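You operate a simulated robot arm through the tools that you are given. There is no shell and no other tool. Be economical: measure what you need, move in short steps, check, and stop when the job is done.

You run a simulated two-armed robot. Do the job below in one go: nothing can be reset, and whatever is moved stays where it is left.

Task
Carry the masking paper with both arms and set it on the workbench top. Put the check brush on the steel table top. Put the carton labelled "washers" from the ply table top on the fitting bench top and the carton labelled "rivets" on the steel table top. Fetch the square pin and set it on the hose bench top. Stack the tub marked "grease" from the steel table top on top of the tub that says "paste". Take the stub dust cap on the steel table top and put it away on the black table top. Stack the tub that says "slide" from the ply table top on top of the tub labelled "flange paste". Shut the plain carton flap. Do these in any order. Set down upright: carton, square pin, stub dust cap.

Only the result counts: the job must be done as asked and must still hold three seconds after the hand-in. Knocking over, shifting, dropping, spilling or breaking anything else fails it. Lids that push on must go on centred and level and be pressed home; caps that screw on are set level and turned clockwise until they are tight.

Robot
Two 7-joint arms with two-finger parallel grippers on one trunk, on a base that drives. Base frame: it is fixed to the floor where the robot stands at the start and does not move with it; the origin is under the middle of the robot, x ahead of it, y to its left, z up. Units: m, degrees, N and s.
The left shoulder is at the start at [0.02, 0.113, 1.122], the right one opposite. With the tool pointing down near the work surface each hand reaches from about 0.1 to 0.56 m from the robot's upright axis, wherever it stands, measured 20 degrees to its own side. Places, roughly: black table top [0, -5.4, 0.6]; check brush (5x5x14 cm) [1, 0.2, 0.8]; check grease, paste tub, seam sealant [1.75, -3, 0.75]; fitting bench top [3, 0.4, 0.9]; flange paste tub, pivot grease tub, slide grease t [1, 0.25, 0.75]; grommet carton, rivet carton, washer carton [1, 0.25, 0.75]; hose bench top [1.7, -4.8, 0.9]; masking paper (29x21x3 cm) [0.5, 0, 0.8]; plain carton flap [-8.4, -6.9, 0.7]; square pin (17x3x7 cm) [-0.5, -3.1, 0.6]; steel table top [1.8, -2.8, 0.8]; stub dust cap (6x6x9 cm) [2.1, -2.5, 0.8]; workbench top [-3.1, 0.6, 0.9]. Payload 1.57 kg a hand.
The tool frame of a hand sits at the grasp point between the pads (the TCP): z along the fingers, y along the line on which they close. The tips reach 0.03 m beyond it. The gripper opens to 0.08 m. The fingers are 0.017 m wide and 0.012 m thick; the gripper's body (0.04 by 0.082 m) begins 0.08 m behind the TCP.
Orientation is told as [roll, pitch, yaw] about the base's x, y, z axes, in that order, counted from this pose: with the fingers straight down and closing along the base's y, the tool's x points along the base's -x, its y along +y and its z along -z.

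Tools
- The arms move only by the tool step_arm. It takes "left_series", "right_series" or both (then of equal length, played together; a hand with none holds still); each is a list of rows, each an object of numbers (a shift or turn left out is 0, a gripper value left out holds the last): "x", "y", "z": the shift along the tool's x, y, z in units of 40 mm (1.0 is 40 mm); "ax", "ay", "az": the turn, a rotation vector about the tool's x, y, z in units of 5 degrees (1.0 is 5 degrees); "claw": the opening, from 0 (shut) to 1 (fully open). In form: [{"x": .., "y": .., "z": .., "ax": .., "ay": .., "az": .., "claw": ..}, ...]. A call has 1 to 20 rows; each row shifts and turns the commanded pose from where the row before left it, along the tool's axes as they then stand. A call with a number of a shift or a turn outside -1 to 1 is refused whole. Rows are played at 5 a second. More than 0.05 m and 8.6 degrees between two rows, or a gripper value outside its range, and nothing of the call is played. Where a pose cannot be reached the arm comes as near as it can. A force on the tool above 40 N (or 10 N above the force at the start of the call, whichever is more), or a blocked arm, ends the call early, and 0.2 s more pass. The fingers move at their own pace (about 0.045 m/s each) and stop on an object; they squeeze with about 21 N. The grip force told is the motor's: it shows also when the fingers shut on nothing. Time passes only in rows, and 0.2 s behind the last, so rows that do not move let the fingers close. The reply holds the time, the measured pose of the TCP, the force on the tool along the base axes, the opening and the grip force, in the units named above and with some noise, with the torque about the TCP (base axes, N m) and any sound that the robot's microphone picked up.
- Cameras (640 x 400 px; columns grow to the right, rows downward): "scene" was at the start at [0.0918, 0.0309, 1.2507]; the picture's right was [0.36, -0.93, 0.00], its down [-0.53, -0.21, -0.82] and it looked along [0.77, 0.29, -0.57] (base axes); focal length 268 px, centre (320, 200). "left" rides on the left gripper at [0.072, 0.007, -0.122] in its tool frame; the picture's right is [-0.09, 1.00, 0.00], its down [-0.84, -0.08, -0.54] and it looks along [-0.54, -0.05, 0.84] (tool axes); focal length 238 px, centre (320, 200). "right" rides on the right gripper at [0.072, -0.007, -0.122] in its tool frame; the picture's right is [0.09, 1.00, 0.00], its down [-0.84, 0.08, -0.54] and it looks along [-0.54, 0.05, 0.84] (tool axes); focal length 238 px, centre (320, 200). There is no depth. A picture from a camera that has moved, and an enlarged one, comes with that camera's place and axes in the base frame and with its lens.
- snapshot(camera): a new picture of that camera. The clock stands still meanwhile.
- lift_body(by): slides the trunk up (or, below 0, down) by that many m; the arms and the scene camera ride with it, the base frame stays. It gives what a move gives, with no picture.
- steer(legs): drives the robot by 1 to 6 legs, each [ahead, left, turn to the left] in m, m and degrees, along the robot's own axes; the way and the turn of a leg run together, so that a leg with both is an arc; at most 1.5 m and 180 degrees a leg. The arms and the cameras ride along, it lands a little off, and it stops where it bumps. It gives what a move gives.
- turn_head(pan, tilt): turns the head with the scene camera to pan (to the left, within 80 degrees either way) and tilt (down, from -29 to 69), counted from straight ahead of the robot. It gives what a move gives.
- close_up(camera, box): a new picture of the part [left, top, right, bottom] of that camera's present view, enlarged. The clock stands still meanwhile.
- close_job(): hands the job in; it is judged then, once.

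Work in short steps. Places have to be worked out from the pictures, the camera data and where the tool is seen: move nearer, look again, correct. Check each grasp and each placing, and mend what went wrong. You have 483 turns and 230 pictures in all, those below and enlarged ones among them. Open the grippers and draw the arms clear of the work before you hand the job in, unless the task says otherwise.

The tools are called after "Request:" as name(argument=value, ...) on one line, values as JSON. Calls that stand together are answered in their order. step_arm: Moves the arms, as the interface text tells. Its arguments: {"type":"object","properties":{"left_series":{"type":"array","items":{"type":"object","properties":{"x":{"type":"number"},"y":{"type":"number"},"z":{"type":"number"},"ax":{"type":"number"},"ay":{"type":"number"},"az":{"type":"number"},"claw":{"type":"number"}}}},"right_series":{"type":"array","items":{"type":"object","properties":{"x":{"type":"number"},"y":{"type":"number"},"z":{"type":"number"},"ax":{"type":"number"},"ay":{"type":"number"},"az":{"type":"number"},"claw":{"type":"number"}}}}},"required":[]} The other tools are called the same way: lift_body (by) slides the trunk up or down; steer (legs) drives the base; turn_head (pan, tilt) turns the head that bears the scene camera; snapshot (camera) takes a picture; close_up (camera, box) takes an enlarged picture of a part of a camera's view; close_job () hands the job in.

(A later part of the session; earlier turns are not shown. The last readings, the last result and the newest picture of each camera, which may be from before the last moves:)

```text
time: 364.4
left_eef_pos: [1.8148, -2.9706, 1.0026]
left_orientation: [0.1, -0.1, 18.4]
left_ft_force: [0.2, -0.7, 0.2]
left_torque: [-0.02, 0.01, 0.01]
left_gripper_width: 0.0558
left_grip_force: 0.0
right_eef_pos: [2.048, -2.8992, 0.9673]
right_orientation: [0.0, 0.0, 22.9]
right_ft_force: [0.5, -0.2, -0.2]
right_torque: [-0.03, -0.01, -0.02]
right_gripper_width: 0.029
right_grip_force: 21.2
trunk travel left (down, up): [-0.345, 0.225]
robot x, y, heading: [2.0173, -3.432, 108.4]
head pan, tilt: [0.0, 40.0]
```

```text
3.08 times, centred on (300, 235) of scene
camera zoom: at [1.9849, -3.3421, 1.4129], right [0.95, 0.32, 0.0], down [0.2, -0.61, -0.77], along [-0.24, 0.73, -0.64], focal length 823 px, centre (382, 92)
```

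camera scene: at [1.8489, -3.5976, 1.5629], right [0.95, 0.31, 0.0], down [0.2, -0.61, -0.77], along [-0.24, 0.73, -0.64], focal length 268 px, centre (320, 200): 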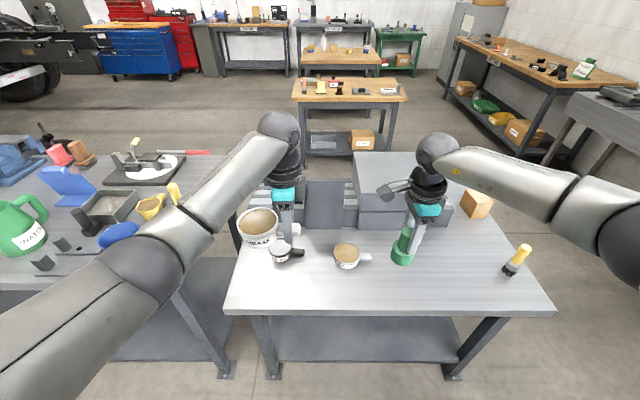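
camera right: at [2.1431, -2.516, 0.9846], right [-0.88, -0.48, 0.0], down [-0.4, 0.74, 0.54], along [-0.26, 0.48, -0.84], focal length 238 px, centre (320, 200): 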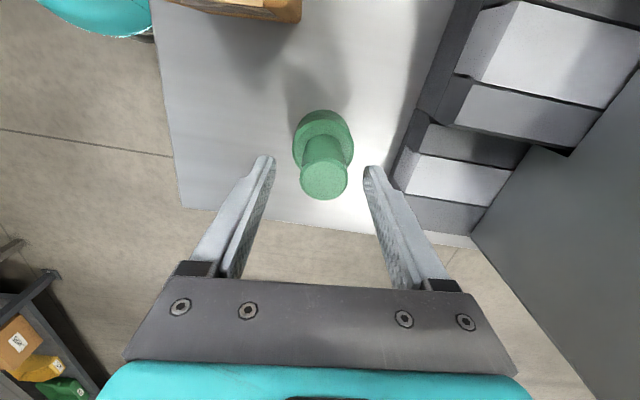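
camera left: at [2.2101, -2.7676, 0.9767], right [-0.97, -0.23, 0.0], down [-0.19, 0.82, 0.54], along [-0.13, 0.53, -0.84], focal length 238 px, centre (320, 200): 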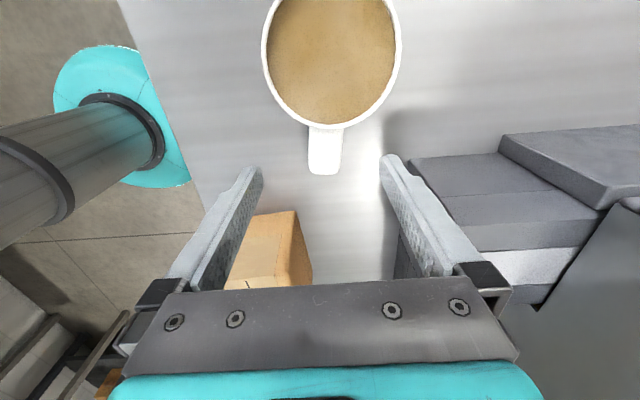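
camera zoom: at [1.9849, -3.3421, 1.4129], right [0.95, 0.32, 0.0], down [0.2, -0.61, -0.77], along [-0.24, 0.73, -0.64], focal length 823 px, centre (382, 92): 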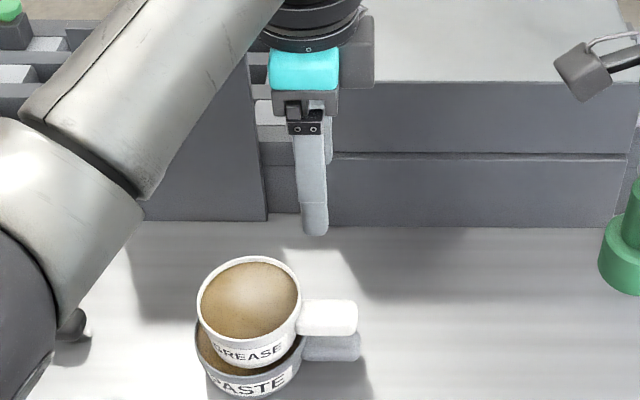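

The stack is good. Next I look for the square pin: I raise, back off and face west.

Request:
lift_body(by=0.15)

Request:
steer(legs=[[-0.35, 0, 0], [0, 0, 90]])

Request:
turn_head(pan=0, tilt=18)

Request:
snapshot(camera="scene")

```text
time: 366.2
left_eef_pos: [1.8136, -2.9701, 1.1521]
left_orientation: [0.1, 0.0, 18.4]
left_ft_force: [-0.4, 0.1, -0.2]
left_torque: [-0.02, 0.01, 0.04]
left_gripper_width: 0.0561
left_grip_force: 0.0
right_eef_pos: [2.0472, -2.8987, 1.117]
right_orientation: [0.1, 0.1, 22.9]
right_ft_force: [-0.1, 0.8, 0.2]
right_torque: [-0.01, -0.03, 0.01]
right_gripper_width: 0.0289
right_grip_force: 20.7
trunk travel left (down, up): [-0.495, 0.075]
robot x, y, heading: [2.0154, -3.4326, 108.5]
head pan, tilt: [0.0, 40.0]
```

```text
time: 372.2
left_eef_pos: [1.6641, -3.9619, 1.1524]
left_orientation: [-0.1, -0.1, 108.5]
left_ft_force: [0.4, 0.7, -0.7]
left_torque: [-0.02, -0.01, -0.03]
left_gripper_width: 0.0559
left_grip_force: 0.1
right_eef_pos: [1.5932, -3.729, 1.1167]
right_orientation: [0.0, 0.0, 112.9]
right_ft_force: [0.8, 0.7, 0.1]
right_torque: [0.02, 0.01, 0.02]
right_gripper_width: 0.0289
right_grip_force: 20.7
trunk travel left (down, up): [-0.495, 0.075]
robot x, y, heading: [2.1277, -3.7626, -161.6]
head pan, tilt: [0.0, 40.0]
```

```text
time: 373.1
left_eef_pos: [1.6642, -3.9615, 1.152]
left_orientation: [0.0, 0.0, 108.3]
left_ft_force: [0.1, 0.2, -0.4]
left_torque: [-0.01, 0.0, -0.02]
left_gripper_width: 0.0562
left_grip_force: 0.1
right_eef_pos: [1.5934, -3.7287, 1.1174]
right_orientation: [0.0, 0.0, 112.9]
right_ft_force: [0.0, -0.5, -0.5]
right_torque: [-0.02, 0.01, 0.01]
right_gripper_width: 0.029
right_grip_force: 21.2
trunk travel left (down, up): [-0.495, 0.075]
robot x, y, heading: [2.1259, -3.7593, -161.6]
head pan, tilt: [0.0, 18.0]
```

```text
129 pictures are left
camera scene: at [2.0271, -3.7946, 1.5975], right [-0.32, 0.95, 0.0], down [0.29, 0.1, -0.95], along [-0.9, -0.3, -0.31], focal length 268 px, centre (320, 200)
```

scene: 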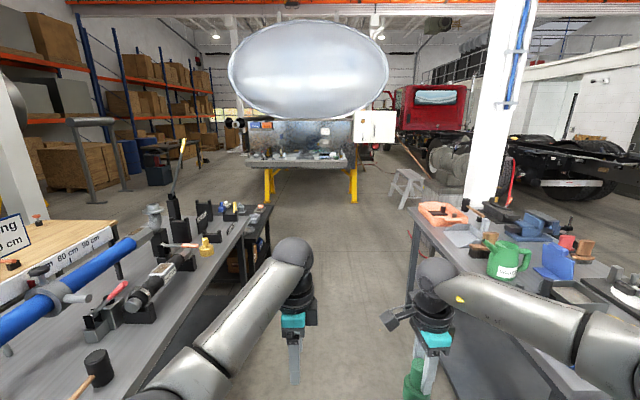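

The hose bench is on my left and the vice table on my right, and I am centred in the corridor. I drive 1.9 m west and look to the right for the pin.

Request:
steer(legs=[[1.2, 0, 0.2], [0.8, 0, 0]])

Request:
turn_head(pan=-55, tilt=25)

Request:
snapshot(camera="scene")

```text
time: 383.1
left_eef_pos: [-0.2348, -4.6025, 1.1526]
left_orientation: [0.1, -0.1, 108.6]
left_ft_force: [-0.4, 0.7, -0.3]
left_torque: [-0.03, -0.03, -0.01]
left_gripper_width: 0.056
left_grip_force: 0.1
right_eef_pos: [-0.3063, -4.3676, 1.118]
right_orientation: [0.0, 0.1, 113.2]
right_ft_force: [-0.3, -0.3, -0.8]
right_torque: [0.03, -0.03, 0.0]
right_gripper_width: 0.0295
right_grip_force: 21.3
trunk travel left (down, up): [-0.495, 0.075]
robot x, y, heading: [0.2267, -4.4002, -161.1]
head pan, tilt: [0.0, 18.0]
```

```text
time: 384.3
left_eef_pos: [-0.2349, -4.6012, 1.1531]
left_orientation: [0.0, -0.1, 108.6]
left_ft_force: [-0.4, -1.1, 0.3]
left_torque: [0.01, 0.0, -0.01]
left_gripper_width: 0.0556
left_grip_force: 0.1
right_eef_pos: [-0.3074, -4.369, 1.1181]
right_orientation: [-0.1, 0.0, 113.2]
right_ft_force: [-0.1, 0.6, -1.1]
right_torque: [0.02, 0.03, -0.02]
right_gripper_width: 0.0288
right_grip_force: 21.0
trunk travel left (down, up): [-0.495, 0.075]
robot x, y, heading: [0.2268, -4.4022, -161.4]
head pan, tilt: [-55.0, 25.0]
```

```text
128 pictures are left
camera scene: at [0.1414, -4.3472, 1.5863], right [0.59, 0.81, 0.0], down [0.34, -0.25, -0.91], along [-0.73, 0.54, -0.42], focal length 268 px, centre (320, 200)
```

scene: 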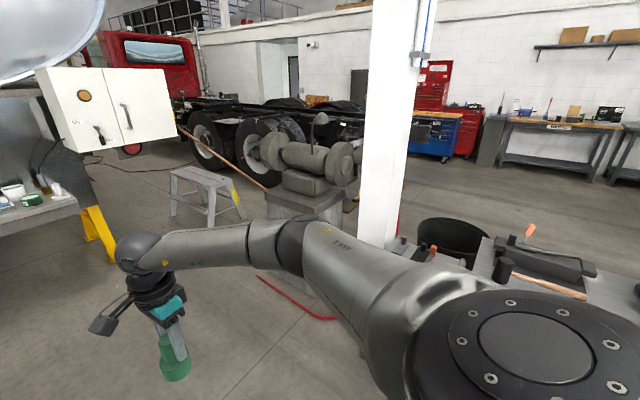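

The arm hides the pin's area. I drive a bit further west and turn to face north.

Request:
steer(legs=[[0.45, 0, 0], [0, 0, -90]])

Request:
turn_head(pan=0, tilt=25)

Request:
snapshot(camera="scene")

```text
time: 390.9
left_eef_pos: [-0.4065, -4.0816, 1.1537]
left_orientation: [0.0, 0.0, 18.6]
left_ft_force: [0.6, 0.0, 0.4]
left_torque: [0.02, 0.01, -0.01]
left_gripper_width: 0.056
left_grip_force: 0.1
right_eef_pos: [-0.1736, -4.0099, 1.1178]
right_orientation: [0.1, 0.1, 23.1]
right_ft_force: [0.0, 0.2, -0.6]
right_torque: [0.0, 0.05, 0.0]
right_gripper_width: 0.029
right_grip_force: 20.4
trunk travel left (down, up): [-0.495, 0.075]
robot x, y, heading: [-0.2044, -4.54, 108.4]
head pan, tilt: [-55.0, 25.0]
```

```text
time: 392.1
left_eef_pos: [-0.4076, -4.0821, 1.1543]
left_orientation: [-0.1, -0.1, 18.7]
left_ft_force: [-0.1, -0.8, 0.0]
left_torque: [-0.02, -0.04, 0.02]
left_gripper_width: 0.056
left_grip_force: 0.1
right_eef_pos: [-0.1741, -4.0111, 1.1181]
right_orientation: [0.0, 0.0, 23.1]
right_ft_force: [0.1, -0.4, -0.7]
right_torque: [0.0, 0.01, 0.0]
right_gripper_width: 0.0289
right_grip_force: 21.0
trunk travel left (down, up): [-0.495, 0.075]
robot x, y, heading: [-0.2053, -4.544, 108.2]
head pan, tilt: [0.0, 25.0]
```

```text
127 pictures are left
camera scene: at [-0.2379, -4.4468, 1.5862], right [0.95, 0.32, 0.0], down [0.13, -0.4, -0.91], along [-0.29, 0.86, -0.42], focal length 268 px, centre (320, 200)
```

scene: 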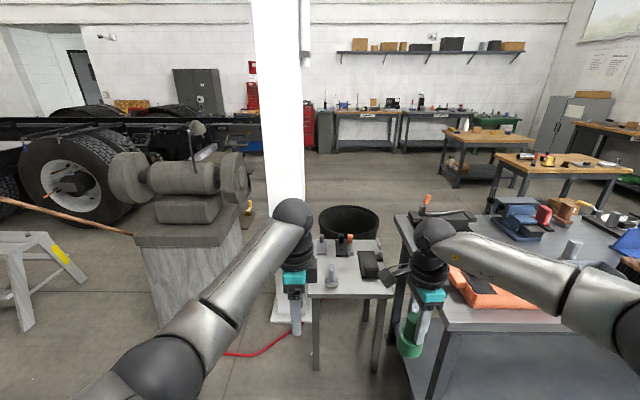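

There is a small side table by the column with several pins. I zoom in.

Request:
close_up(camera="scene", box=[290, 215, 430, 315])

```text
4.00 times, centred on (360, 265) of scene
camera zoom: at [-0.2379, -4.4468, 1.5862], right [0.95, 0.32, 0.0], down [0.13, -0.4, -0.91], along [-0.29, 0.86, -0.42], focal length 1070 px, centre (160, -60)
```

zoom: 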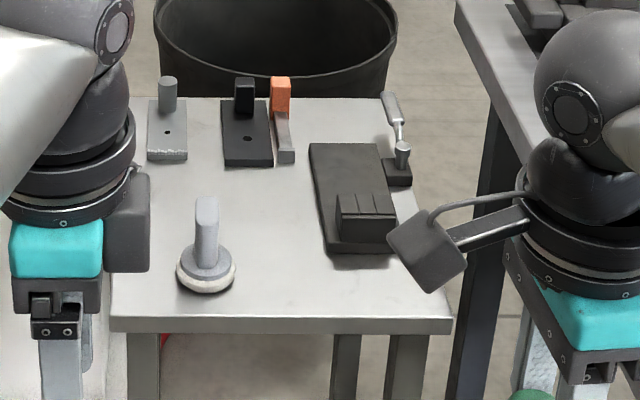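

The orange-headed bar at (-.5,-3.1) is the square pin. First I deliver the cap to the black table south of here, and turn around via the west to look.

Request:
steer(legs=[[0, 0, 90], [0, 0, 90]])

Request:
snapshot(camera="scene")

```text
time: 400.2
left_eef_pos: [-0.0001, -5.0035, 1.1531]
left_orientation: [0.1, -0.1, -161.2]
left_ft_force: [-0.1, -0.1, -0.6]
left_torque: [-0.03, -0.01, -0.01]
left_gripper_width: 0.0561
left_grip_force: 0.1
right_eef_pos: [-0.2335, -5.0761, 1.1177]
right_orientation: [0.0, 0.0, -156.7]
right_ft_force: [-0.3, 0.0, -1.1]
right_torque: [-0.01, 0.02, 0.02]
right_gripper_width: 0.0289
right_grip_force: 21.0
trunk travel left (down, up): [-0.495, 0.075]
robot x, y, heading: [-0.2043, -4.5453, -71.6]
head pan, tilt: [0.0, 25.0]
```

```text
125 pictures are left
camera scene: at [-0.1727, -4.6405, 1.5862], right [-0.95, -0.32, 0.0], down [-0.14, 0.4, -0.91], along [0.29, -0.86, -0.42], focal length 268 px, centre (320, 200)
```

scene: 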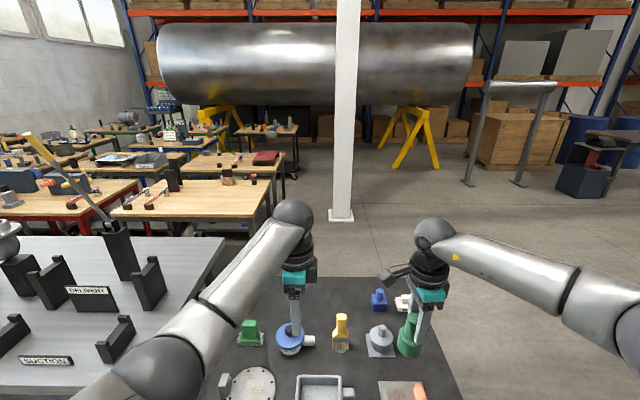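

Request:
turn_head(pan=0, tilt=50)

Request:
snapshot(camera="scene")

```text
time: 401.1
left_eef_pos: [-0.0027, -5.0024, 1.1537]
left_orientation: [0.0, -0.1, -161.2]
left_ft_force: [0.8, -0.6, 0.1]
left_torque: [0.0, 0.0, 0.0]
left_gripper_width: 0.056
left_grip_force: 0.1
right_eef_pos: [-0.2361, -5.075, 1.1187]
right_orientation: [-0.1, -0.1, -156.9]
right_ft_force: [-1.1, 0.4, 0.1]
right_torque: [-0.01, 0.01, 0.0]
right_gripper_width: 0.0291
right_grip_force: 20.9
trunk travel left (down, up): [-0.495, 0.075]
robot x, y, heading: [-0.2079, -4.5414, -71.2]
head pan, tilt: [0.0, 50.0]
```

```text
124 pictures are left
camera scene: at [-0.1776, -4.6262, 1.5488], right [-0.95, -0.32, 0.0], down [-0.25, 0.73, -0.64], along [0.21, -0.61, -0.77], focal length 268 px, centre (320, 200)
```

scene: 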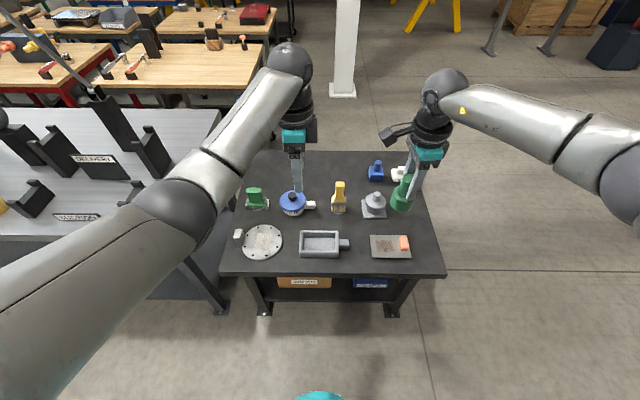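

There is a free spot near the west edge of the black table at about (-.32,-5.44). I drive to the west side and face east.

Request:
steer(legs=[[0, -0.75, 0], [0.68, 0, 0], [0, 0, 90]])

Request:
snapshot(camera="scene")

```text
time: 412.3
left_eef_pos: [-0.2452, -5.2223, 1.1527]
left_orientation: [0.0, -0.2, -71.2]
left_ft_force: [0.9, -0.2, -1.5]
left_torque: [0.0, 0.04, -0.02]
left_gripper_width: 0.0557
left_grip_force: 0.1
right_eef_pos: [-0.1724, -5.4542, 1.1185]
right_orientation: [0.1, 0.0, -66.6]
right_ft_force: [0.2, 0.5, 0.0]
right_torque: [0.0, 0.0, 0.01]
right_gripper_width: 0.0289
right_grip_force: 21.2
trunk travel left (down, up): [-0.495, 0.075]
robot x, y, heading: [-0.7052, -5.4249, 19.1]
head pan, tilt: [0.0, 50.0]
```

```text
123 pictures are left
camera scene: at [-0.6226, -5.3992, 1.5487], right [0.32, -0.95, 0.0], down [-0.72, -0.25, -0.64], along [0.61, 0.21, -0.77], focal length 268 px, centre (320, 200)
```

scene: 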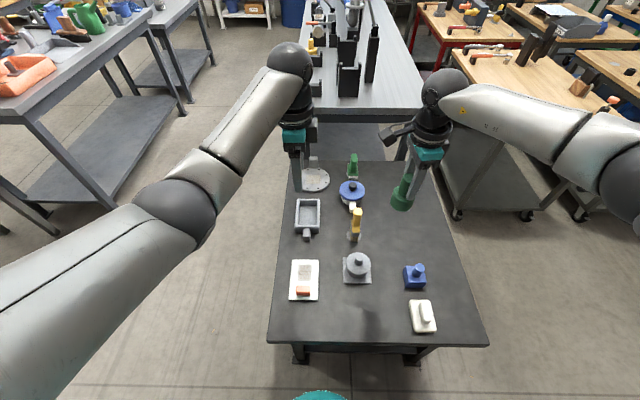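

There is ample free space near this edge. I pull the right hand back over it and lower the trunk.

Request:
step_arm(right_series=[{"x": 0.45, "y": -0.89}, {"x": 0.45, "y": -0.89}, {"x": 0.43, "y": -0.88}])

Request:
lift_body(by=-0.32)

Request:
snapshot(camera="scene")

Request:
snapshot(camera="right")

```text
time: 413.1
left_eef_pos: [-0.2452, -5.2212, 1.1522]
left_orientation: [0.0, -0.1, -71.1]
left_ft_force: [-0.8, 0.9, 0.1]
left_torque: [0.01, -0.05, 0.03]
left_gripper_width: 0.056
left_grip_force: 0.0
right_eef_pos: [-0.2906, -5.447, 1.1177]
right_orientation: [0.0, 0.2, -66.7]
right_ft_force: [-1.0, -0.8, -0.1]
right_torque: [-0.03, 0.01, -0.01]
right_gripper_width: 0.0291
right_grip_force: 21.3
trunk travel left (down, up): [-0.495, 0.075]
robot x, y, heading: [-0.7044, -5.4236, 18.9]
head pan, tilt: [0.0, 50.0]
```

```text
time: 416.3
left_eef_pos: [-0.2447, -5.2222, 0.8327]
left_orientation: [0.0, -0.1, -71.1]
left_ft_force: [0.1, 0.1, 0.6]
left_torque: [-0.01, -0.02, 0.03]
left_gripper_width: 0.0561
left_grip_force: 0.0
right_eef_pos: [-0.2896, -5.4475, 0.7968]
right_orientation: [0.1, 0.0, -66.6]
right_ft_force: [0.2, -0.9, -1.5]
right_torque: [-0.02, -0.02, 0.05]
right_gripper_width: 0.0288
right_grip_force: 20.7
trunk travel left (down, up): [-0.175, 0.395]
robot x, y, heading: [-0.7057, -5.4273, 18.9]
head pan, tilt: [0.0, 50.0]
```

```text
122 pictures are left
camera scene: at [-0.6227, -5.3994, 1.2288], right [0.32, -0.95, 0.0], down [-0.72, -0.25, -0.64], along [0.61, 0.21, -0.77], focal length 268 px, centre (320, 200)
```

scene: 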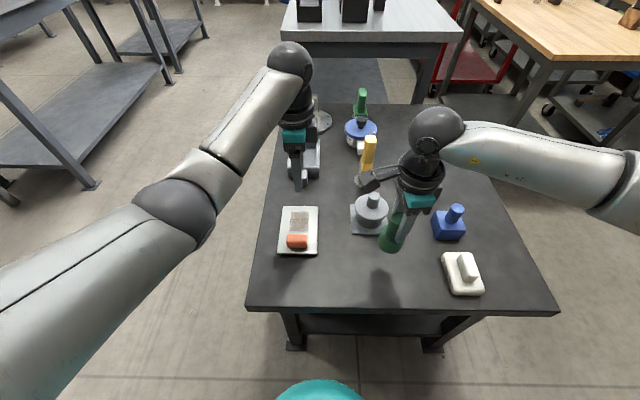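

```text
121 pictures are left
camera right: at [-0.3244, -5.384, 0.9211], right [0.88, 0.48, 0.0], down [0.4, -0.74, 0.54], along [0.26, -0.47, -0.84], focal length 238 px, centre (320, 200)
```

right: 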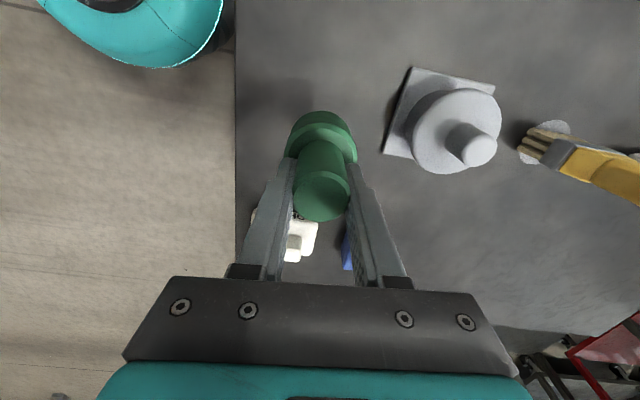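

The cap hangs over free table. I lower it to contact.

Request:
step_arm(right_series=[{"z": 0.7}, {"z": 0.7}, {"z": 0.5}, {"z": 0.2}, {"z": 0.1}, {"z": 0.1}, {"z": 0.1}, {"z": 0.1}, {}])

```text
time: 418.3
left_eef_pos: [-0.2467, -5.2222, 0.8327]
left_orientation: [0.0, -0.1, -71.1]
left_ft_force: [0.9, -0.2, -0.1]
left_torque: [0.0, -0.02, -0.01]
left_gripper_width: 0.0559
left_grip_force: 0.1
right_eef_pos: [-0.2907, -5.4482, 0.6972]
right_orientation: [0.0, 0.0, -66.5]
right_ft_force: [0.0, 0.0, -0.4]
right_torque: [0.06, -0.01, 0.0]
right_gripper_width: 0.0291
right_grip_force: 20.5
trunk travel left (down, up): [-0.175, 0.395]
robot x, y, heading: [-0.7052, -5.426, 18.8]
head pan, tilt: [0.0, 50.0]
```

Request:
step_arm(right_series=[{"z": 0.1}, {"z": 0.1}, {"z": 0.1}, {"z": 0.1}, {"z": 0.1}, {"z": 0.1}, {}])

Request:
close_up(camera="scene", box=[320, 190, 500, 310])

```text
time: 419.3
left_eef_pos: [-0.2449, -5.2217, 0.8336]
left_orientation: [0.0, 0.0, -71.1]
left_ft_force: [0.4, 0.1, -0.2]
left_torque: [0.01, 0.0, -0.02]
left_gripper_width: 0.0561
left_grip_force: 0.1
right_eef_pos: [-0.2895, -5.4465, 0.6882]
right_orientation: [0.2, 0.2, -66.7]
right_ft_force: [-3.1, -1.8, 15.2]
right_torque: [-0.38, 0.25, -0.06]
right_gripper_width: 0.0289
right_grip_force: 21.3
trunk travel left (down, up): [-0.175, 0.395]
robot x, y, heading: [-0.7034, -5.423, 18.8]
head pan, tilt: [0.0, 50.0]
stopped in row 4 (right hand): the force on the tool passed its limit at 46 N (the readings are from after the stop); the commanded pose is now the measured one
```

```text
3.33 times, centred on (410, 250) of scene
camera zoom: at [-0.6235, -5.3995, 1.2288], right [0.32, -0.95, 0.0], down [-0.72, -0.25, -0.64], along [0.61, 0.21, -0.77], focal length 892 px, centre (20, 33)
```

zoom: 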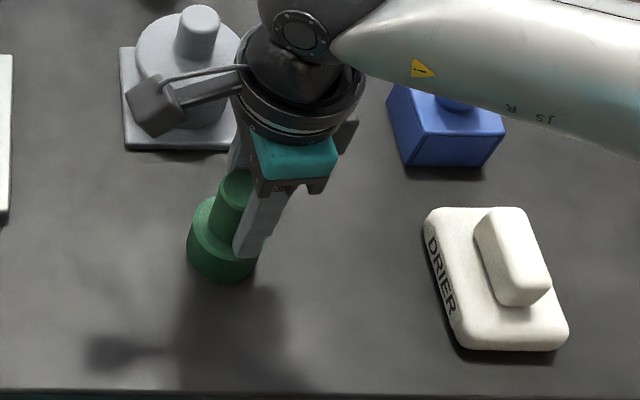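

The cap stands on the table. I release it and rise.

Request:
step_arm(right_series=[{"z": -0.02}, {"claw": 0.7}, {}, {}, {}, {"z": -0.5}, {"z": -0.9}, {"z": -1}, {"z": -1}, {"z": -1}])

Request:
close_up(camera="scene", box=[320, 190, 500, 310])

```text
time: 421.5
left_eef_pos: [-0.2452, -5.2212, 0.8331]
left_orientation: [0.0, 0.0, -71.1]
left_ft_force: [0.3, -0.3, 1.0]
left_torque: [0.02, 0.02, 0.01]
left_gripper_width: 0.0557
left_grip_force: 0.1
right_eef_pos: [-0.2893, -5.4492, 0.8632]
right_orientation: [0.0, 0.1, -66.7]
right_ft_force: [0.3, 0.8, 0.8]
right_torque: [-0.02, -0.06, 0.03]
right_gripper_width: 0.056
right_grip_force: 0.0
trunk travel left (down, up): [-0.175, 0.395]
robot x, y, heading: [-0.7076, -5.4273, 19.0]
head pan, tilt: [0.0, 50.0]
```

```text
3.33 times, centred on (410, 250) of scene
camera zoom: at [-0.6229, -5.3995, 1.2288], right [0.32, -0.95, 0.0], down [-0.72, -0.25, -0.64], along [0.61, 0.21, -0.77], focal length 892 px, centre (20, 33)
```

zoom: 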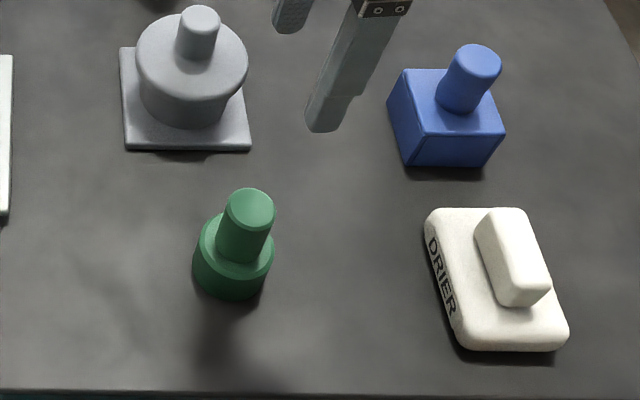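

The cap is placed. I raise, turn north and drive to the south side of the small pin table.

Request:
lift_body(by=0.25)

Request:
steer(legs=[[0, 0, 89.8], [0.65, 0, 0], [0, 0.0, 0], [0.4, -0.93, 0]])

Request:
turn_head(pan=0, tilt=35)

Request:
snapshot(camera="scene")

```text
time: 424.1
left_eef_pos: [-0.2458, -5.2227, 1.0825]
left_orientation: [-0.1, -0.1, -71.1]
left_ft_force: [0.3, 0.4, -0.6]
left_torque: [0.0, -0.03, 0.05]
left_gripper_width: 0.0562
left_grip_force: 0.1
right_eef_pos: [-0.2891, -5.4497, 1.1134]
right_orientation: [0.1, 0.1, -66.5]
right_ft_force: [-0.9, -0.1, -0.6]
right_torque: [-0.03, -0.01, 0.0]
right_gripper_width: 0.0562
right_grip_force: 0.1
trunk travel left (down, up): [-0.425, 0.145]
robot x, y, heading: [-0.7066, -5.427, 19.0]
head pan, tilt: [0.0, 50.0]
```

```text
time: 436.7
left_eef_pos: [-0.3728, -3.6737, 1.0829]
left_orientation: [0.0, 0.0, 18.9]
left_ft_force: [0.4, 0.2, -0.3]
left_torque: [0.0, 0.0, 0.03]
left_gripper_width: 0.0561
left_grip_force: 0.1
right_eef_pos: [-0.1451, -3.718, 1.1123]
right_orientation: [0.1, 0.2, 23.2]
right_ft_force: [-0.5, -0.1, -0.3]
right_torque: [0.0, 0.03, 0.0]
right_gripper_width: 0.056
right_grip_force: 0.1
trunk travel left (down, up): [-0.425, 0.145]
robot x, y, heading: [-0.1689, -4.1313, 108.6]
head pan, tilt: [0.0, 50.0]
```

```text
time: 437.4
left_eef_pos: [-0.3728, -3.6732, 1.0828]
left_orientation: [0.0, -0.1, 18.7]
left_ft_force: [0.0, 0.0, 0.4]
left_torque: [0.0, 0.02, 0.03]
left_gripper_width: 0.0561
left_grip_force: 0.0
right_eef_pos: [-0.146, -3.7179, 1.1124]
right_orientation: [0.1, 0.1, 23.3]
right_ft_force: [0.1, 0.6, 0.7]
right_torque: [0.03, -0.02, -0.01]
right_gripper_width: 0.0562
right_grip_force: 0.0
trunk travel left (down, up): [-0.425, 0.145]
robot x, y, heading: [-0.1711, -4.1313, 108.6]
head pan, tilt: [0.0, 35.0]
```

```text
118 pictures are left
camera scene: at [-0.201, -4.0408, 1.5004], right [0.95, 0.32, 0.0], down [0.18, -0.54, -0.82], along [-0.26, 0.78, -0.57], focal length 268 px, centre (320, 200)
```

scene: 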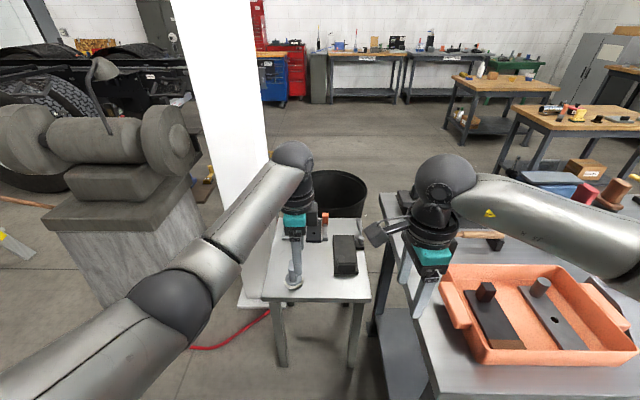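

Request:
close_up(camera="scene", box=[250, 190, 390, 310])

```text
3.33 times, centred on (320, 250) of scene
camera zoom: at [-0.201, -4.0408, 1.5004], right [0.95, 0.32, 0.0], down [0.18, -0.54, -0.82], along [-0.26, 0.78, -0.57], focal length 892 px, centre (320, 33)
```

zoom: 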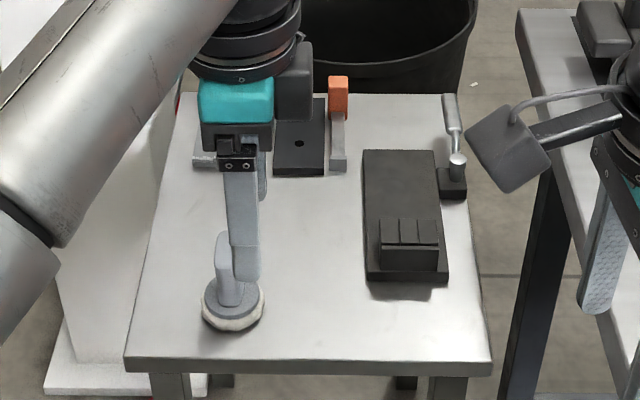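

The pin lies next to a flat plate, so I will grip its orange block from above with the right hand, closing sideways. I park the left hand back-left, rotate the right hand to neutral, and shift the robot 12 cm left, away from the vice table.

Request:
step_arm(left_series=[{"x": 0.8, "y": -0.8}, {"x": 0.8, "y": -0.8}, {"x": 0.8, "y": -0.8}, {"x": 0.8, "y": -0.8}, {"x": 0.8, "y": -0.8}, {"x": 0.8}, {}, {}, {}, {}, {}, {}, {}, {}, {}, {}, {}, {}], right_series=[{"az": -1}, {"az": -1}, {"az": -1}, {"az": -1}, {"az": -1}, {"az": -1}, {"az": -1}, {"az": -1}, {"az": -1}, {"az": -1}, {"az": -1}, {"az": -1}, {"az": -1}, {"az": -1}, {"az": -1}, {"az": -1}, {"az": -1}, {"az": -0.1}])

Request:
steer(legs=[[0, 0.12, 0], [0.3, 0, 0]])

Request:
turn_head(pan=0, tilt=50)

Request:
snapshot(camera="scene")

```text
time: 441.2
left_eef_pos: [-0.5025, -3.8865, 1.0817]
left_orientation: [0.0, -0.2, 18.8]
left_ft_force: [-0.4, 0.4, 0.6]
left_torque: [0.01, 0.01, 0.0]
left_gripper_width: 0.0559
left_grip_force: 0.1
right_eef_pos: [-0.1463, -3.7169, 1.1129]
right_orientation: [0.3, -0.2, 108.8]
right_ft_force: [-0.4, 0.8, 0.9]
right_torque: [0.0, -0.01, -0.01]
right_gripper_width: 0.0561
right_grip_force: 0.0
trunk travel left (down, up): [-0.425, 0.145]
robot x, y, heading: [-0.1665, -4.134, 108.7]
head pan, tilt: [0.0, 35.0]
```

```text
time: 444.1
left_eef_pos: [-0.7115, -3.6403, 1.0812]
left_orientation: [0.1, -0.1, 18.7]
left_ft_force: [-0.7, 0.3, 0.0]
left_torque: [-0.02, -0.02, 0.0]
left_gripper_width: 0.056
left_grip_force: 0.1
right_eef_pos: [-0.3561, -3.4726, 1.1113]
right_orientation: [0.2, -0.1, 108.7]
right_ft_force: [-0.3, -0.1, -0.6]
right_torque: [-0.05, -0.03, 0.02]
right_gripper_width: 0.0558
right_grip_force: 0.1
trunk travel left (down, up): [-0.425, 0.145]
robot x, y, heading: [-0.3757, -3.8839, 108.6]
head pan, tilt: [0.0, 35.0]
```

```text
time: 444.9
left_eef_pos: [-0.7115, -3.6424, 1.0816]
left_orientation: [0.0, -0.1, 18.8]
left_ft_force: [-0.2, -0.5, -0.3]
left_torque: [-0.01, -0.01, 0.01]
left_gripper_width: 0.056
left_grip_force: 0.2
right_eef_pos: [-0.3542, -3.4733, 1.1129]
right_orientation: [0.2, -0.1, 108.7]
right_ft_force: [-0.1, -0.2, 0.3]
right_torque: [0.02, 0.0, -0.01]
right_gripper_width: 0.0561
right_grip_force: 0.1
trunk travel left (down, up): [-0.425, 0.145]
robot x, y, heading: [-0.3783, -3.8839, 108.8]
head pan, tilt: [0.0, 50.0]
```

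```text
116 pictures are left
camera scene: at [-0.4067, -3.8068, 1.4788], right [0.95, 0.32, 0.0], down [0.24, -0.73, -0.64], along [-0.21, 0.61, -0.77], focal length 268 px, centre (320, 200)
```

scene: 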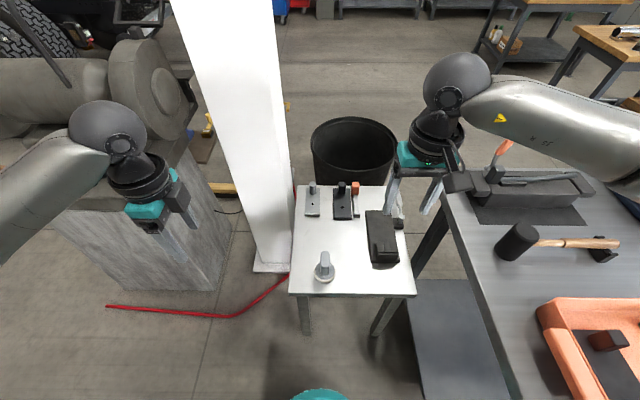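

Request:
steer(legs=[[0.175, 0, 0]])

Request:
close_up(camera="scene", box=[260, 180, 440, 310])

```text
time: 446.4
left_eef_pos: [-0.7663, -3.4778, 1.0821]
left_orientation: [-0.1, -0.1, 18.6]
left_ft_force: [-0.7, 1.0, 0.5]
left_torque: [-0.05, 0.01, 0.04]
left_gripper_width: 0.0559
left_grip_force: 0.1
right_eef_pos: [-0.4108, -3.3072, 1.1133]
right_orientation: [0.1, -0.1, 108.6]
right_ft_force: [0.2, -0.5, 0.7]
right_torque: [-0.02, 0.04, -0.02]
right_gripper_width: 0.0559
right_grip_force: 0.0
trunk travel left (down, up): [-0.425, 0.145]
robot x, y, heading: [-0.4358, -3.7242, 108.7]
head pan, tilt: [0.0, 50.0]
```

```text
3.08 times, centred on (350, 245) of scene
camera zoom: at [-0.4623, -3.6413, 1.4787], right [0.95, 0.32, 0.0], down [0.24, -0.73, -0.64], along [-0.2, 0.61, -0.77], focal length 823 px, centre (228, 62)
```

zoom: 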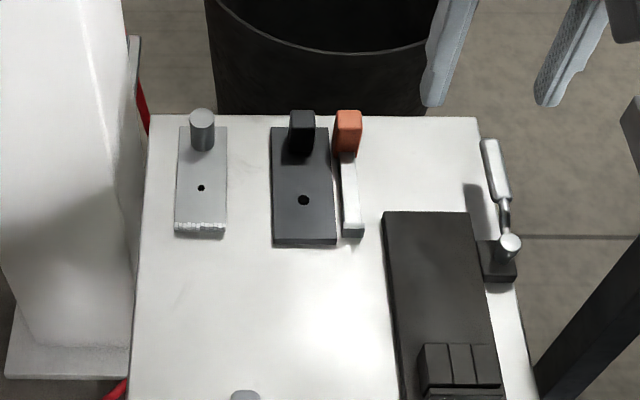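

I lower the trunk, tilt the right hand 35° forward and bring it above the orange block.

Request:
lift_body(by=-0.3)

Request:
step_arm(right_series=[{"ay": -1, "claw": 0.7}, {"ay": -1}, {"ay": -1}, {"ay": -1}, {"ay": -1}, {"ay": -1}, {"ay": -1}, {"x": -0.725, "z": 0.74, "y": 0.04}, {"x": -0.725, "z": 0.74, "y": 0.04}, {"x": -0.725, "z": 0.74, "y": 0.04}, {"x": -0.725, "z": 0.74, "y": 0.04}, {"x": -0.725, "z": 0.74, "y": 0.04}, {"x": -0.725, "z": 0.74, "y": 0.04}, {"x": -0.725, "z": 0.74, "y": 0.04}])

Request:
snapshot(camera="right")

Request:
snapshot(camera="scene")

```text
time: 449.4
left_eef_pos: [-0.766, -3.4781, 0.7825]
left_orientation: [-0.1, -0.1, 18.7]
left_ft_force: [0.7, -0.9, -0.1]
left_torque: [0.01, 0.03, 0.03]
left_gripper_width: 0.0559
left_grip_force: 0.0
right_eef_pos: [-0.4103, -3.3077, 0.8132]
right_orientation: [0.2, -0.1, 108.5]
right_ft_force: [0.3, 0.0, -0.2]
right_torque: [0.04, 0.0, 0.0]
right_gripper_width: 0.0562
right_grip_force: 0.0
trunk travel left (down, up): [-0.125, 0.445]
robot x, y, heading: [-0.4315, -3.7237, 108.6]
head pan, tilt: [0.0, 50.0]
```

```text
time: 452.4
left_eef_pos: [-0.7669, -3.4783, 0.7811]
left_orientation: [-0.1, -0.1, 18.6]
left_ft_force: [-0.2, 0.6, -0.5]
left_torque: [-0.01, 0.02, -0.04]
left_gripper_width: 0.0561
left_grip_force: 0.1
right_eef_pos: [-0.5135, -3.0405, 0.76]
right_orientation: [0.1, -35.1, 108.7]
right_ft_force: [0.1, 0.6, 0.1]
right_torque: [0.02, 0.01, -0.02]
right_gripper_width: 0.0559
right_grip_force: 0.0
trunk travel left (down, up): [-0.125, 0.445]
robot x, y, heading: [-0.4355, -3.7185, 108.6]
head pan, tilt: [0.0, 50.0]
```

```text
114 pictures are left
camera right: at [-0.4645, -3.1601, 0.8207], right [-0.92, -0.39, -0.05], down [-0.19, 0.33, 0.93], along [-0.35, 0.86, -0.38], focal length 238 px, centre (320, 200)
```

right: 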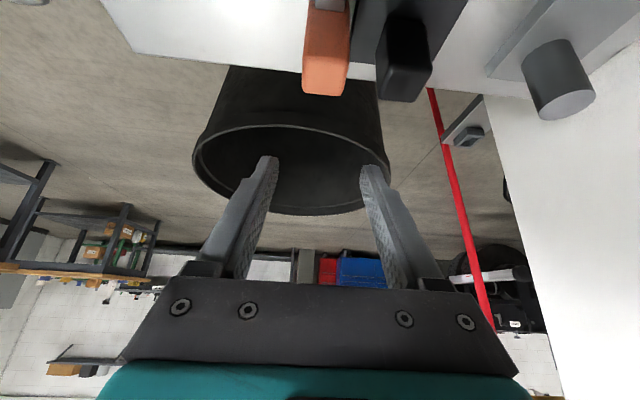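

```text
113 pictures are left
camera scene: at [-0.4624, -3.6423, 1.1787], right [0.95, 0.32, 0.0], down [0.24, -0.73, -0.64], along [-0.2, 0.61, -0.77], focal length 268 px, centre (320, 200)
```

scene: 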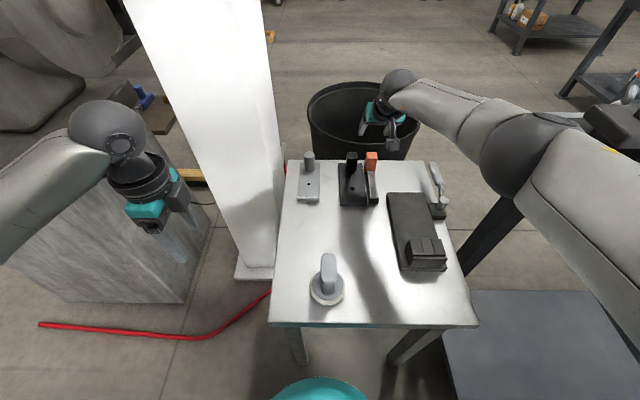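

The hand is nearly exactly above the orange block. I narrow the fingers and descend halfway, then check.

Request:
step_arm(right_series=[{"claw": 0.58, "y": -0.05}, {"x": 0.28, "z": 0.41}, {"x": 0.28, "z": 0.41}, {"x": 0.2, "z": 0.29}, {}])

Request:
snapshot(camera="right")

Request:
close_up(camera="scene", box=[320, 100, 430, 220])

```text
time: 453.6
left_eef_pos: [-0.7672, -3.4766, 0.782]
left_orientation: [0.1, 0.0, 18.6]
left_ft_force: [0.0, 0.1, 0.0]
left_torque: [0.03, -0.02, 0.01]
left_gripper_width: 0.0562
left_grip_force: 0.0
right_eef_pos: [-0.5091, -3.046, 0.7047]
right_orientation: [0.2, -35.2, 108.5]
right_ft_force: [0.1, 0.7, -0.3]
right_torque: [0.01, -0.01, 0.0]
right_gripper_width: 0.0464
right_grip_force: 0.1
right hand out of reach, approached as far as the arm can: row 4
trunk travel left (down, up): [-0.125, 0.445]
robot x, y, heading: [-0.4342, -3.7204, 108.8]
head pan, tilt: [0.0, 50.0]
```

```text
112 pictures are left
camera right: at [-0.4606, -3.1652, 0.7647], right [-0.92, -0.39, -0.05], down [-0.19, 0.33, 0.93], along [-0.34, 0.86, -0.38], focal length 238 px, centre (320, 200)
```

right: 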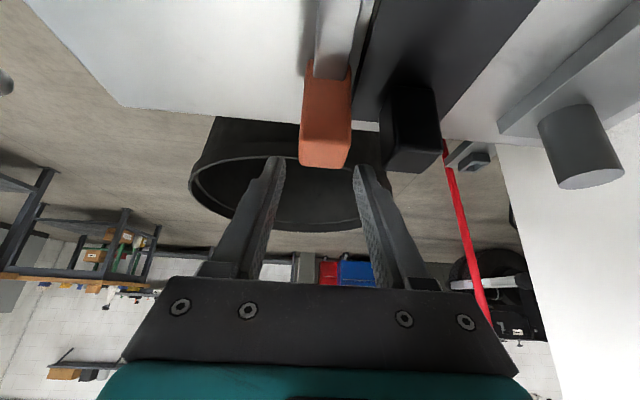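

```text
3.33 times, centred on (375, 160) of scene
camera zoom: at [-0.4619, -3.6423, 1.1788], right [0.95, 0.32, 0.0], down [0.24, -0.73, -0.64], along [-0.2, 0.61, -0.77], focal length 892 px, centre (137, 333)
```

zoom: 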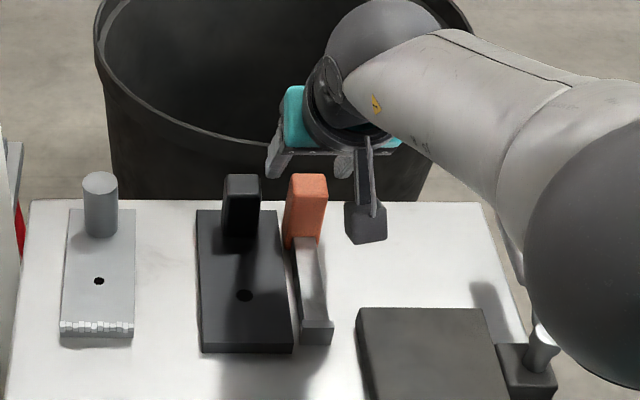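

The alignment is good; the arm is near its reach limit so I lower by the trunk instead (5 cm).

Request:
step_arm(right_series=[{"y": 0.04}, {}])

Request:
lift_body(by=-0.048)

Request:
snapshot(camera="right")

Request:
close_up(camera="scene", box=[300, 80, 460, 200])

```text
time: 454.2
left_eef_pos: [-0.7671, -3.4779, 0.7822]
left_orientation: [0.0, -0.1, 18.6]
left_ft_force: [0.7, -0.2, -0.4]
left_torque: [0.02, 0.01, 0.01]
left_gripper_width: 0.0561
left_grip_force: 0.2
right_eef_pos: [-0.5114, -3.045, 0.7048]
right_orientation: [0.2, -35.2, 108.4]
right_ft_force: [-0.2, -0.6, 0.7]
right_torque: [-0.02, -0.01, 0.0]
right_gripper_width: 0.0465
right_grip_force: 0.0
trunk travel left (down, up): [-0.125, 0.445]
robot x, y, heading: [-0.4328, -3.7238, 108.4]
head pan, tilt: [0.0, 50.0]
```

```text
time: 455.1
left_eef_pos: [-0.7665, -3.4792, 0.7342]
left_orientation: [0.1, -0.1, 18.5]
left_ft_force: [0.5, 0.1, -0.4]
left_torque: [0.0, 0.0, -0.04]
left_gripper_width: 0.0558
left_grip_force: 0.0
right_eef_pos: [-0.5114, -3.0455, 0.6633]
right_orientation: [0.4, -35.8, 108.4]
right_ft_force: [2.1, -2.0, 24.0]
right_torque: [-0.03, 0.59, 0.03]
right_gripper_width: 0.0456
right_grip_force: 0.0
trunk travel left (down, up): [-0.077, 0.493]
robot x, y, heading: [-0.4333, -3.7243, 108.7]
head pan, tilt: [0.0, 50.0]
```

```text
110 pictures are left
camera right: at [-0.463, -3.165, 0.7213], right [-0.92, -0.39, -0.05], down [-0.18, 0.32, 0.93], along [-0.35, 0.86, -0.37], focal length 238 px, centre (320, 200)
```

right: 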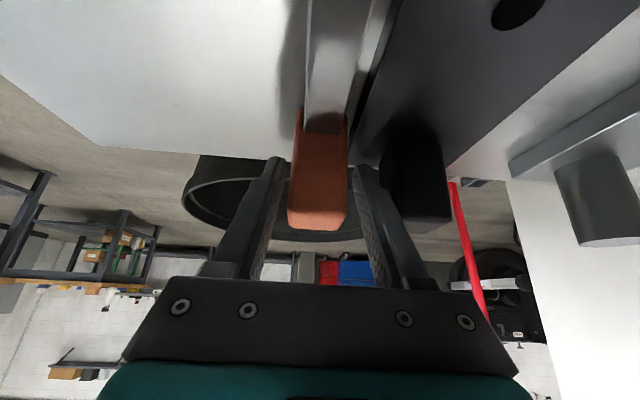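

```text
3.33 times, centred on (380, 140) of scene
camera zoom: at [-0.4615, -3.6445, 1.1312], right [0.95, 0.32, 0.0], down [0.24, -0.72, -0.64], along [-0.2, 0.61, -0.76], focal length 892 px, centre (120, 400)
```

zoom: 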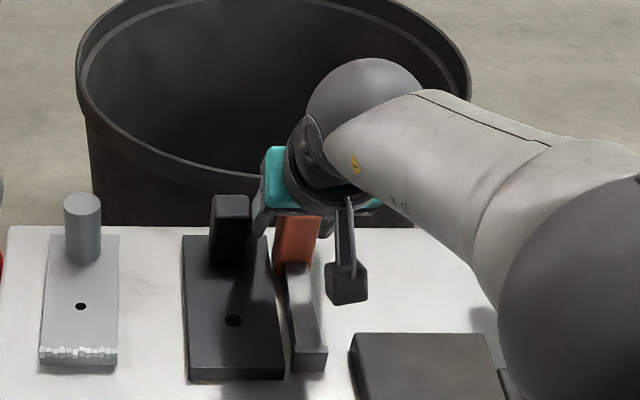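

The left finger is pressing on the neighbouring black post (gap too small). I raise 2.5 cm, narrow the opening further, shift 1 mm right and retry.

Request:
lift_body(by=0.03)

Request:
step_arm(right_series=[{"claw": 0.47, "y": -0.03}, {}, {}])

Request:
close_up(camera="right", box=[220, 60, 480, 260])

```text
time: 455.8
left_eef_pos: [-0.7666, -3.4762, 0.7636]
left_orientation: [0.0, -0.1, 18.7]
left_ft_force: [-0.2, 0.0, -0.1]
left_torque: [0.0, -0.02, 0.0]
left_gripper_width: 0.056
left_grip_force: 0.0
right_eef_pos: [-0.5102, -3.0463, 0.6864]
right_orientation: [0.2, -35.0, 108.6]
right_ft_force: [0.0, 0.8, 0.3]
right_torque: [0.01, 0.0, 0.0]
right_gripper_width: 0.0463
right_grip_force: 0.0
trunk travel left (down, up): [-0.107, 0.463]
robot x, y, heading: [-0.4376, -3.7264, 108.7]
head pan, tilt: [0.0, 50.0]
```

```text
time: 456.6
left_eef_pos: [-0.7658, -3.4784, 0.7635]
left_orientation: [0.0, -0.1, 18.7]
left_ft_force: [0.0, -0.7, 0.6]
left_torque: [-0.01, 0.0, -0.03]
left_gripper_width: 0.0559
left_grip_force: 0.1
right_eef_pos: [-0.5096, -3.0466, 0.6866]
right_orientation: [0.2, -35.1, 108.5]
right_ft_force: [-0.5, 0.0, -0.4]
right_torque: [-0.01, 0.01, 0.01]
right_gripper_width: 0.0377
right_grip_force: 0.1
trunk travel left (down, up): [-0.107, 0.463]
robot x, y, heading: [-0.4336, -3.7264, 108.4]
head pan, tilt: [0.0, 50.0]
```

```text
2.00 times, centred on (350, 160) of right
camera zoom: at [-0.4612, -3.1654, 0.7469], right [-0.92, -0.39, -0.05], down [-0.19, 0.33, 0.92], along [-0.34, 0.86, -0.38], focal length 477 px, centre (260, 280)
```

zoom: 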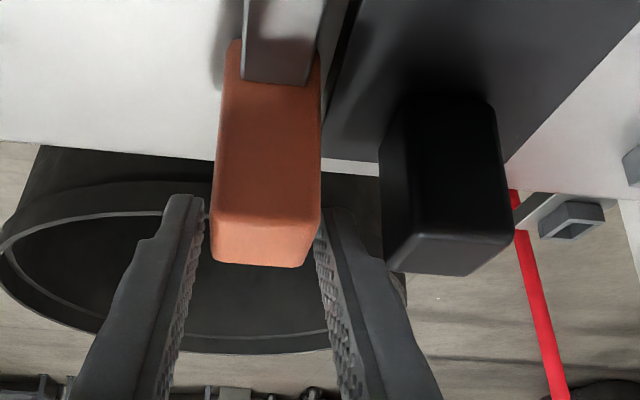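

The block (31 mm) is centred between the fingers with 3 mm clearance each side, and the post is clear. I lower the trunk again.

Request:
lift_body(by=-0.03)

```text
time: 457.4
left_eef_pos: [-0.7659, -3.4776, 0.7354]
left_orientation: [0.2, -0.2, 18.6]
left_ft_force: [-0.2, -0.1, -0.1]
left_torque: [0.01, 0.03, 0.0]
left_gripper_width: 0.0559
left_grip_force: 0.0
right_eef_pos: [-0.51, -3.0453, 0.6631]
right_orientation: [0.4, -35.8, 108.4]
right_ft_force: [2.2, -2.4, 23.6]
right_torque: [0.03, 0.51, 0.02]
right_gripper_width: 0.0368
right_grip_force: 0.0
trunk travel left (down, up): [-0.077, 0.493]
robot x, y, heading: [-0.4366, -3.7261, 108.5]
head pan, tilt: [0.0, 50.0]
```

The fingertips rest on the neighbouring plate, which is as thick as the bar (30 mm), so this depth is right for the 40 mm block. I raise 5 mm and close.

Request:
lift_body(by=0.01)

Request:
step_arm(right_series=[{"claw": 0}, {}, {}, {}])

Request:
close_up(camera="right", box=[220, 60, 480, 260])

```text
time: 457.9
left_eef_pos: [-0.7668, -3.4767, 0.7443]
left_orientation: [0.1, -0.1, 18.6]
left_ft_force: [-0.3, 0.5, -0.1]
left_torque: [0.02, -0.03, -0.04]
left_gripper_width: 0.0562
left_grip_force: 0.1
right_eef_pos: [-0.509, -3.0463, 0.665]
right_orientation: [0.2, -34.9, 108.5]
right_ft_force: [0.6, 0.0, 0.8]
right_torque: [0.06, 0.03, 0.02]
right_gripper_width: 0.0377
right_grip_force: 0.1
trunk travel left (down, up): [-0.087, 0.483]
robot x, y, heading: [-0.4325, -3.7239, 108.7]
head pan, tilt: [0.0, 50.0]
```

```text
time: 458.9
left_eef_pos: [-0.766, -3.4772, 0.7442]
left_orientation: [0.1, -0.1, 18.7]
left_ft_force: [0.8, 0.7, 0.2]
left_torque: [0.01, 0.0, 0.0]
left_gripper_width: 0.0558
left_grip_force: 0.0
right_eef_pos: [-0.5095, -3.0461, 0.6657]
right_orientation: [0.2, -35.1, 108.5]
right_ft_force: [0.7, 0.3, -0.5]
right_torque: [0.12, 0.04, -0.03]
right_gripper_width: 0.0299
right_grip_force: 20.7
trunk travel left (down, up): [-0.087, 0.483]
robot x, y, heading: [-0.436, -3.7267, 108.6]
head pan, tilt: [0.0, 50.0]
```

```text
2.00 times, centred on (350, 160) of right
camera zoom: at [-0.4611, -3.1654, 0.7264], right [-0.92, -0.39, -0.05], down [-0.19, 0.33, 0.92], along [-0.34, 0.86, -0.38], focal length 477 px, centre (260, 280)
```

zoom: 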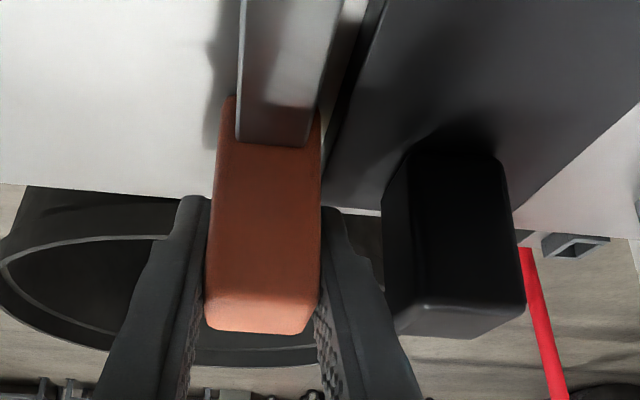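

Gripped on the block (30 mm). I lift slowly with the trunk and check for droop.

Request:
lift_body(by=0.06)

Request:
snapshot(camera="scene")

Request:
snapshot(camera="right")

```text
time: 459.9
left_eef_pos: [-0.7677, -3.4771, 0.8041]
left_orientation: [0.0, -0.1, 18.6]
left_ft_force: [-1.0, 0.5, -0.5]
left_torque: [0.03, 0.01, 0.02]
left_gripper_width: 0.056
left_grip_force: 0.0
right_eef_pos: [-0.5098, -3.0454, 0.7269]
right_orientation: [0.2, -35.1, 108.4]
right_ft_force: [0.5, 0.4, -4.2]
right_torque: [0.09, 0.07, 0.03]
right_gripper_width: 0.0301
right_grip_force: 21.5
trunk travel left (down, up): [-0.147, 0.423]
robot x, y, heading: [-0.4351, -3.7224, 108.5]
head pan, tilt: [0.0, 50.0]
```

```text
106 pictures are left
camera scene: at [-0.4621, -3.6418, 1.2007], right [0.95, 0.32, 0.0], down [0.24, -0.73, -0.64], along [-0.2, 0.61, -0.77], focal length 268 px, centre (320, 200)
```

scene: 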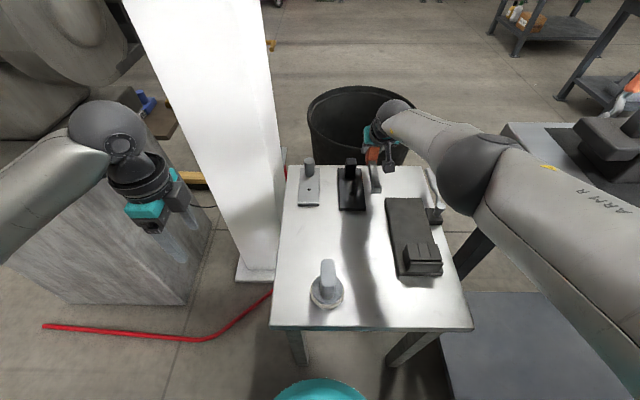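

```text
105 pictures are left
camera right: at [-0.4612, -3.1652, 0.7864], right [-0.92, -0.39, -0.05], down [-0.19, 0.33, 0.92], along [-0.34, 0.86, -0.38], focal length 238 px, centre (320, 200)
```

right: 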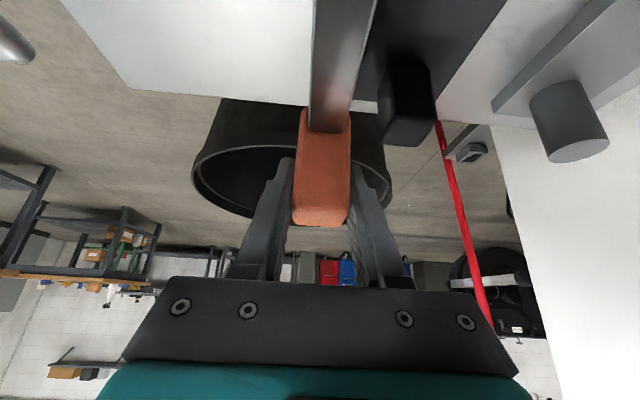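

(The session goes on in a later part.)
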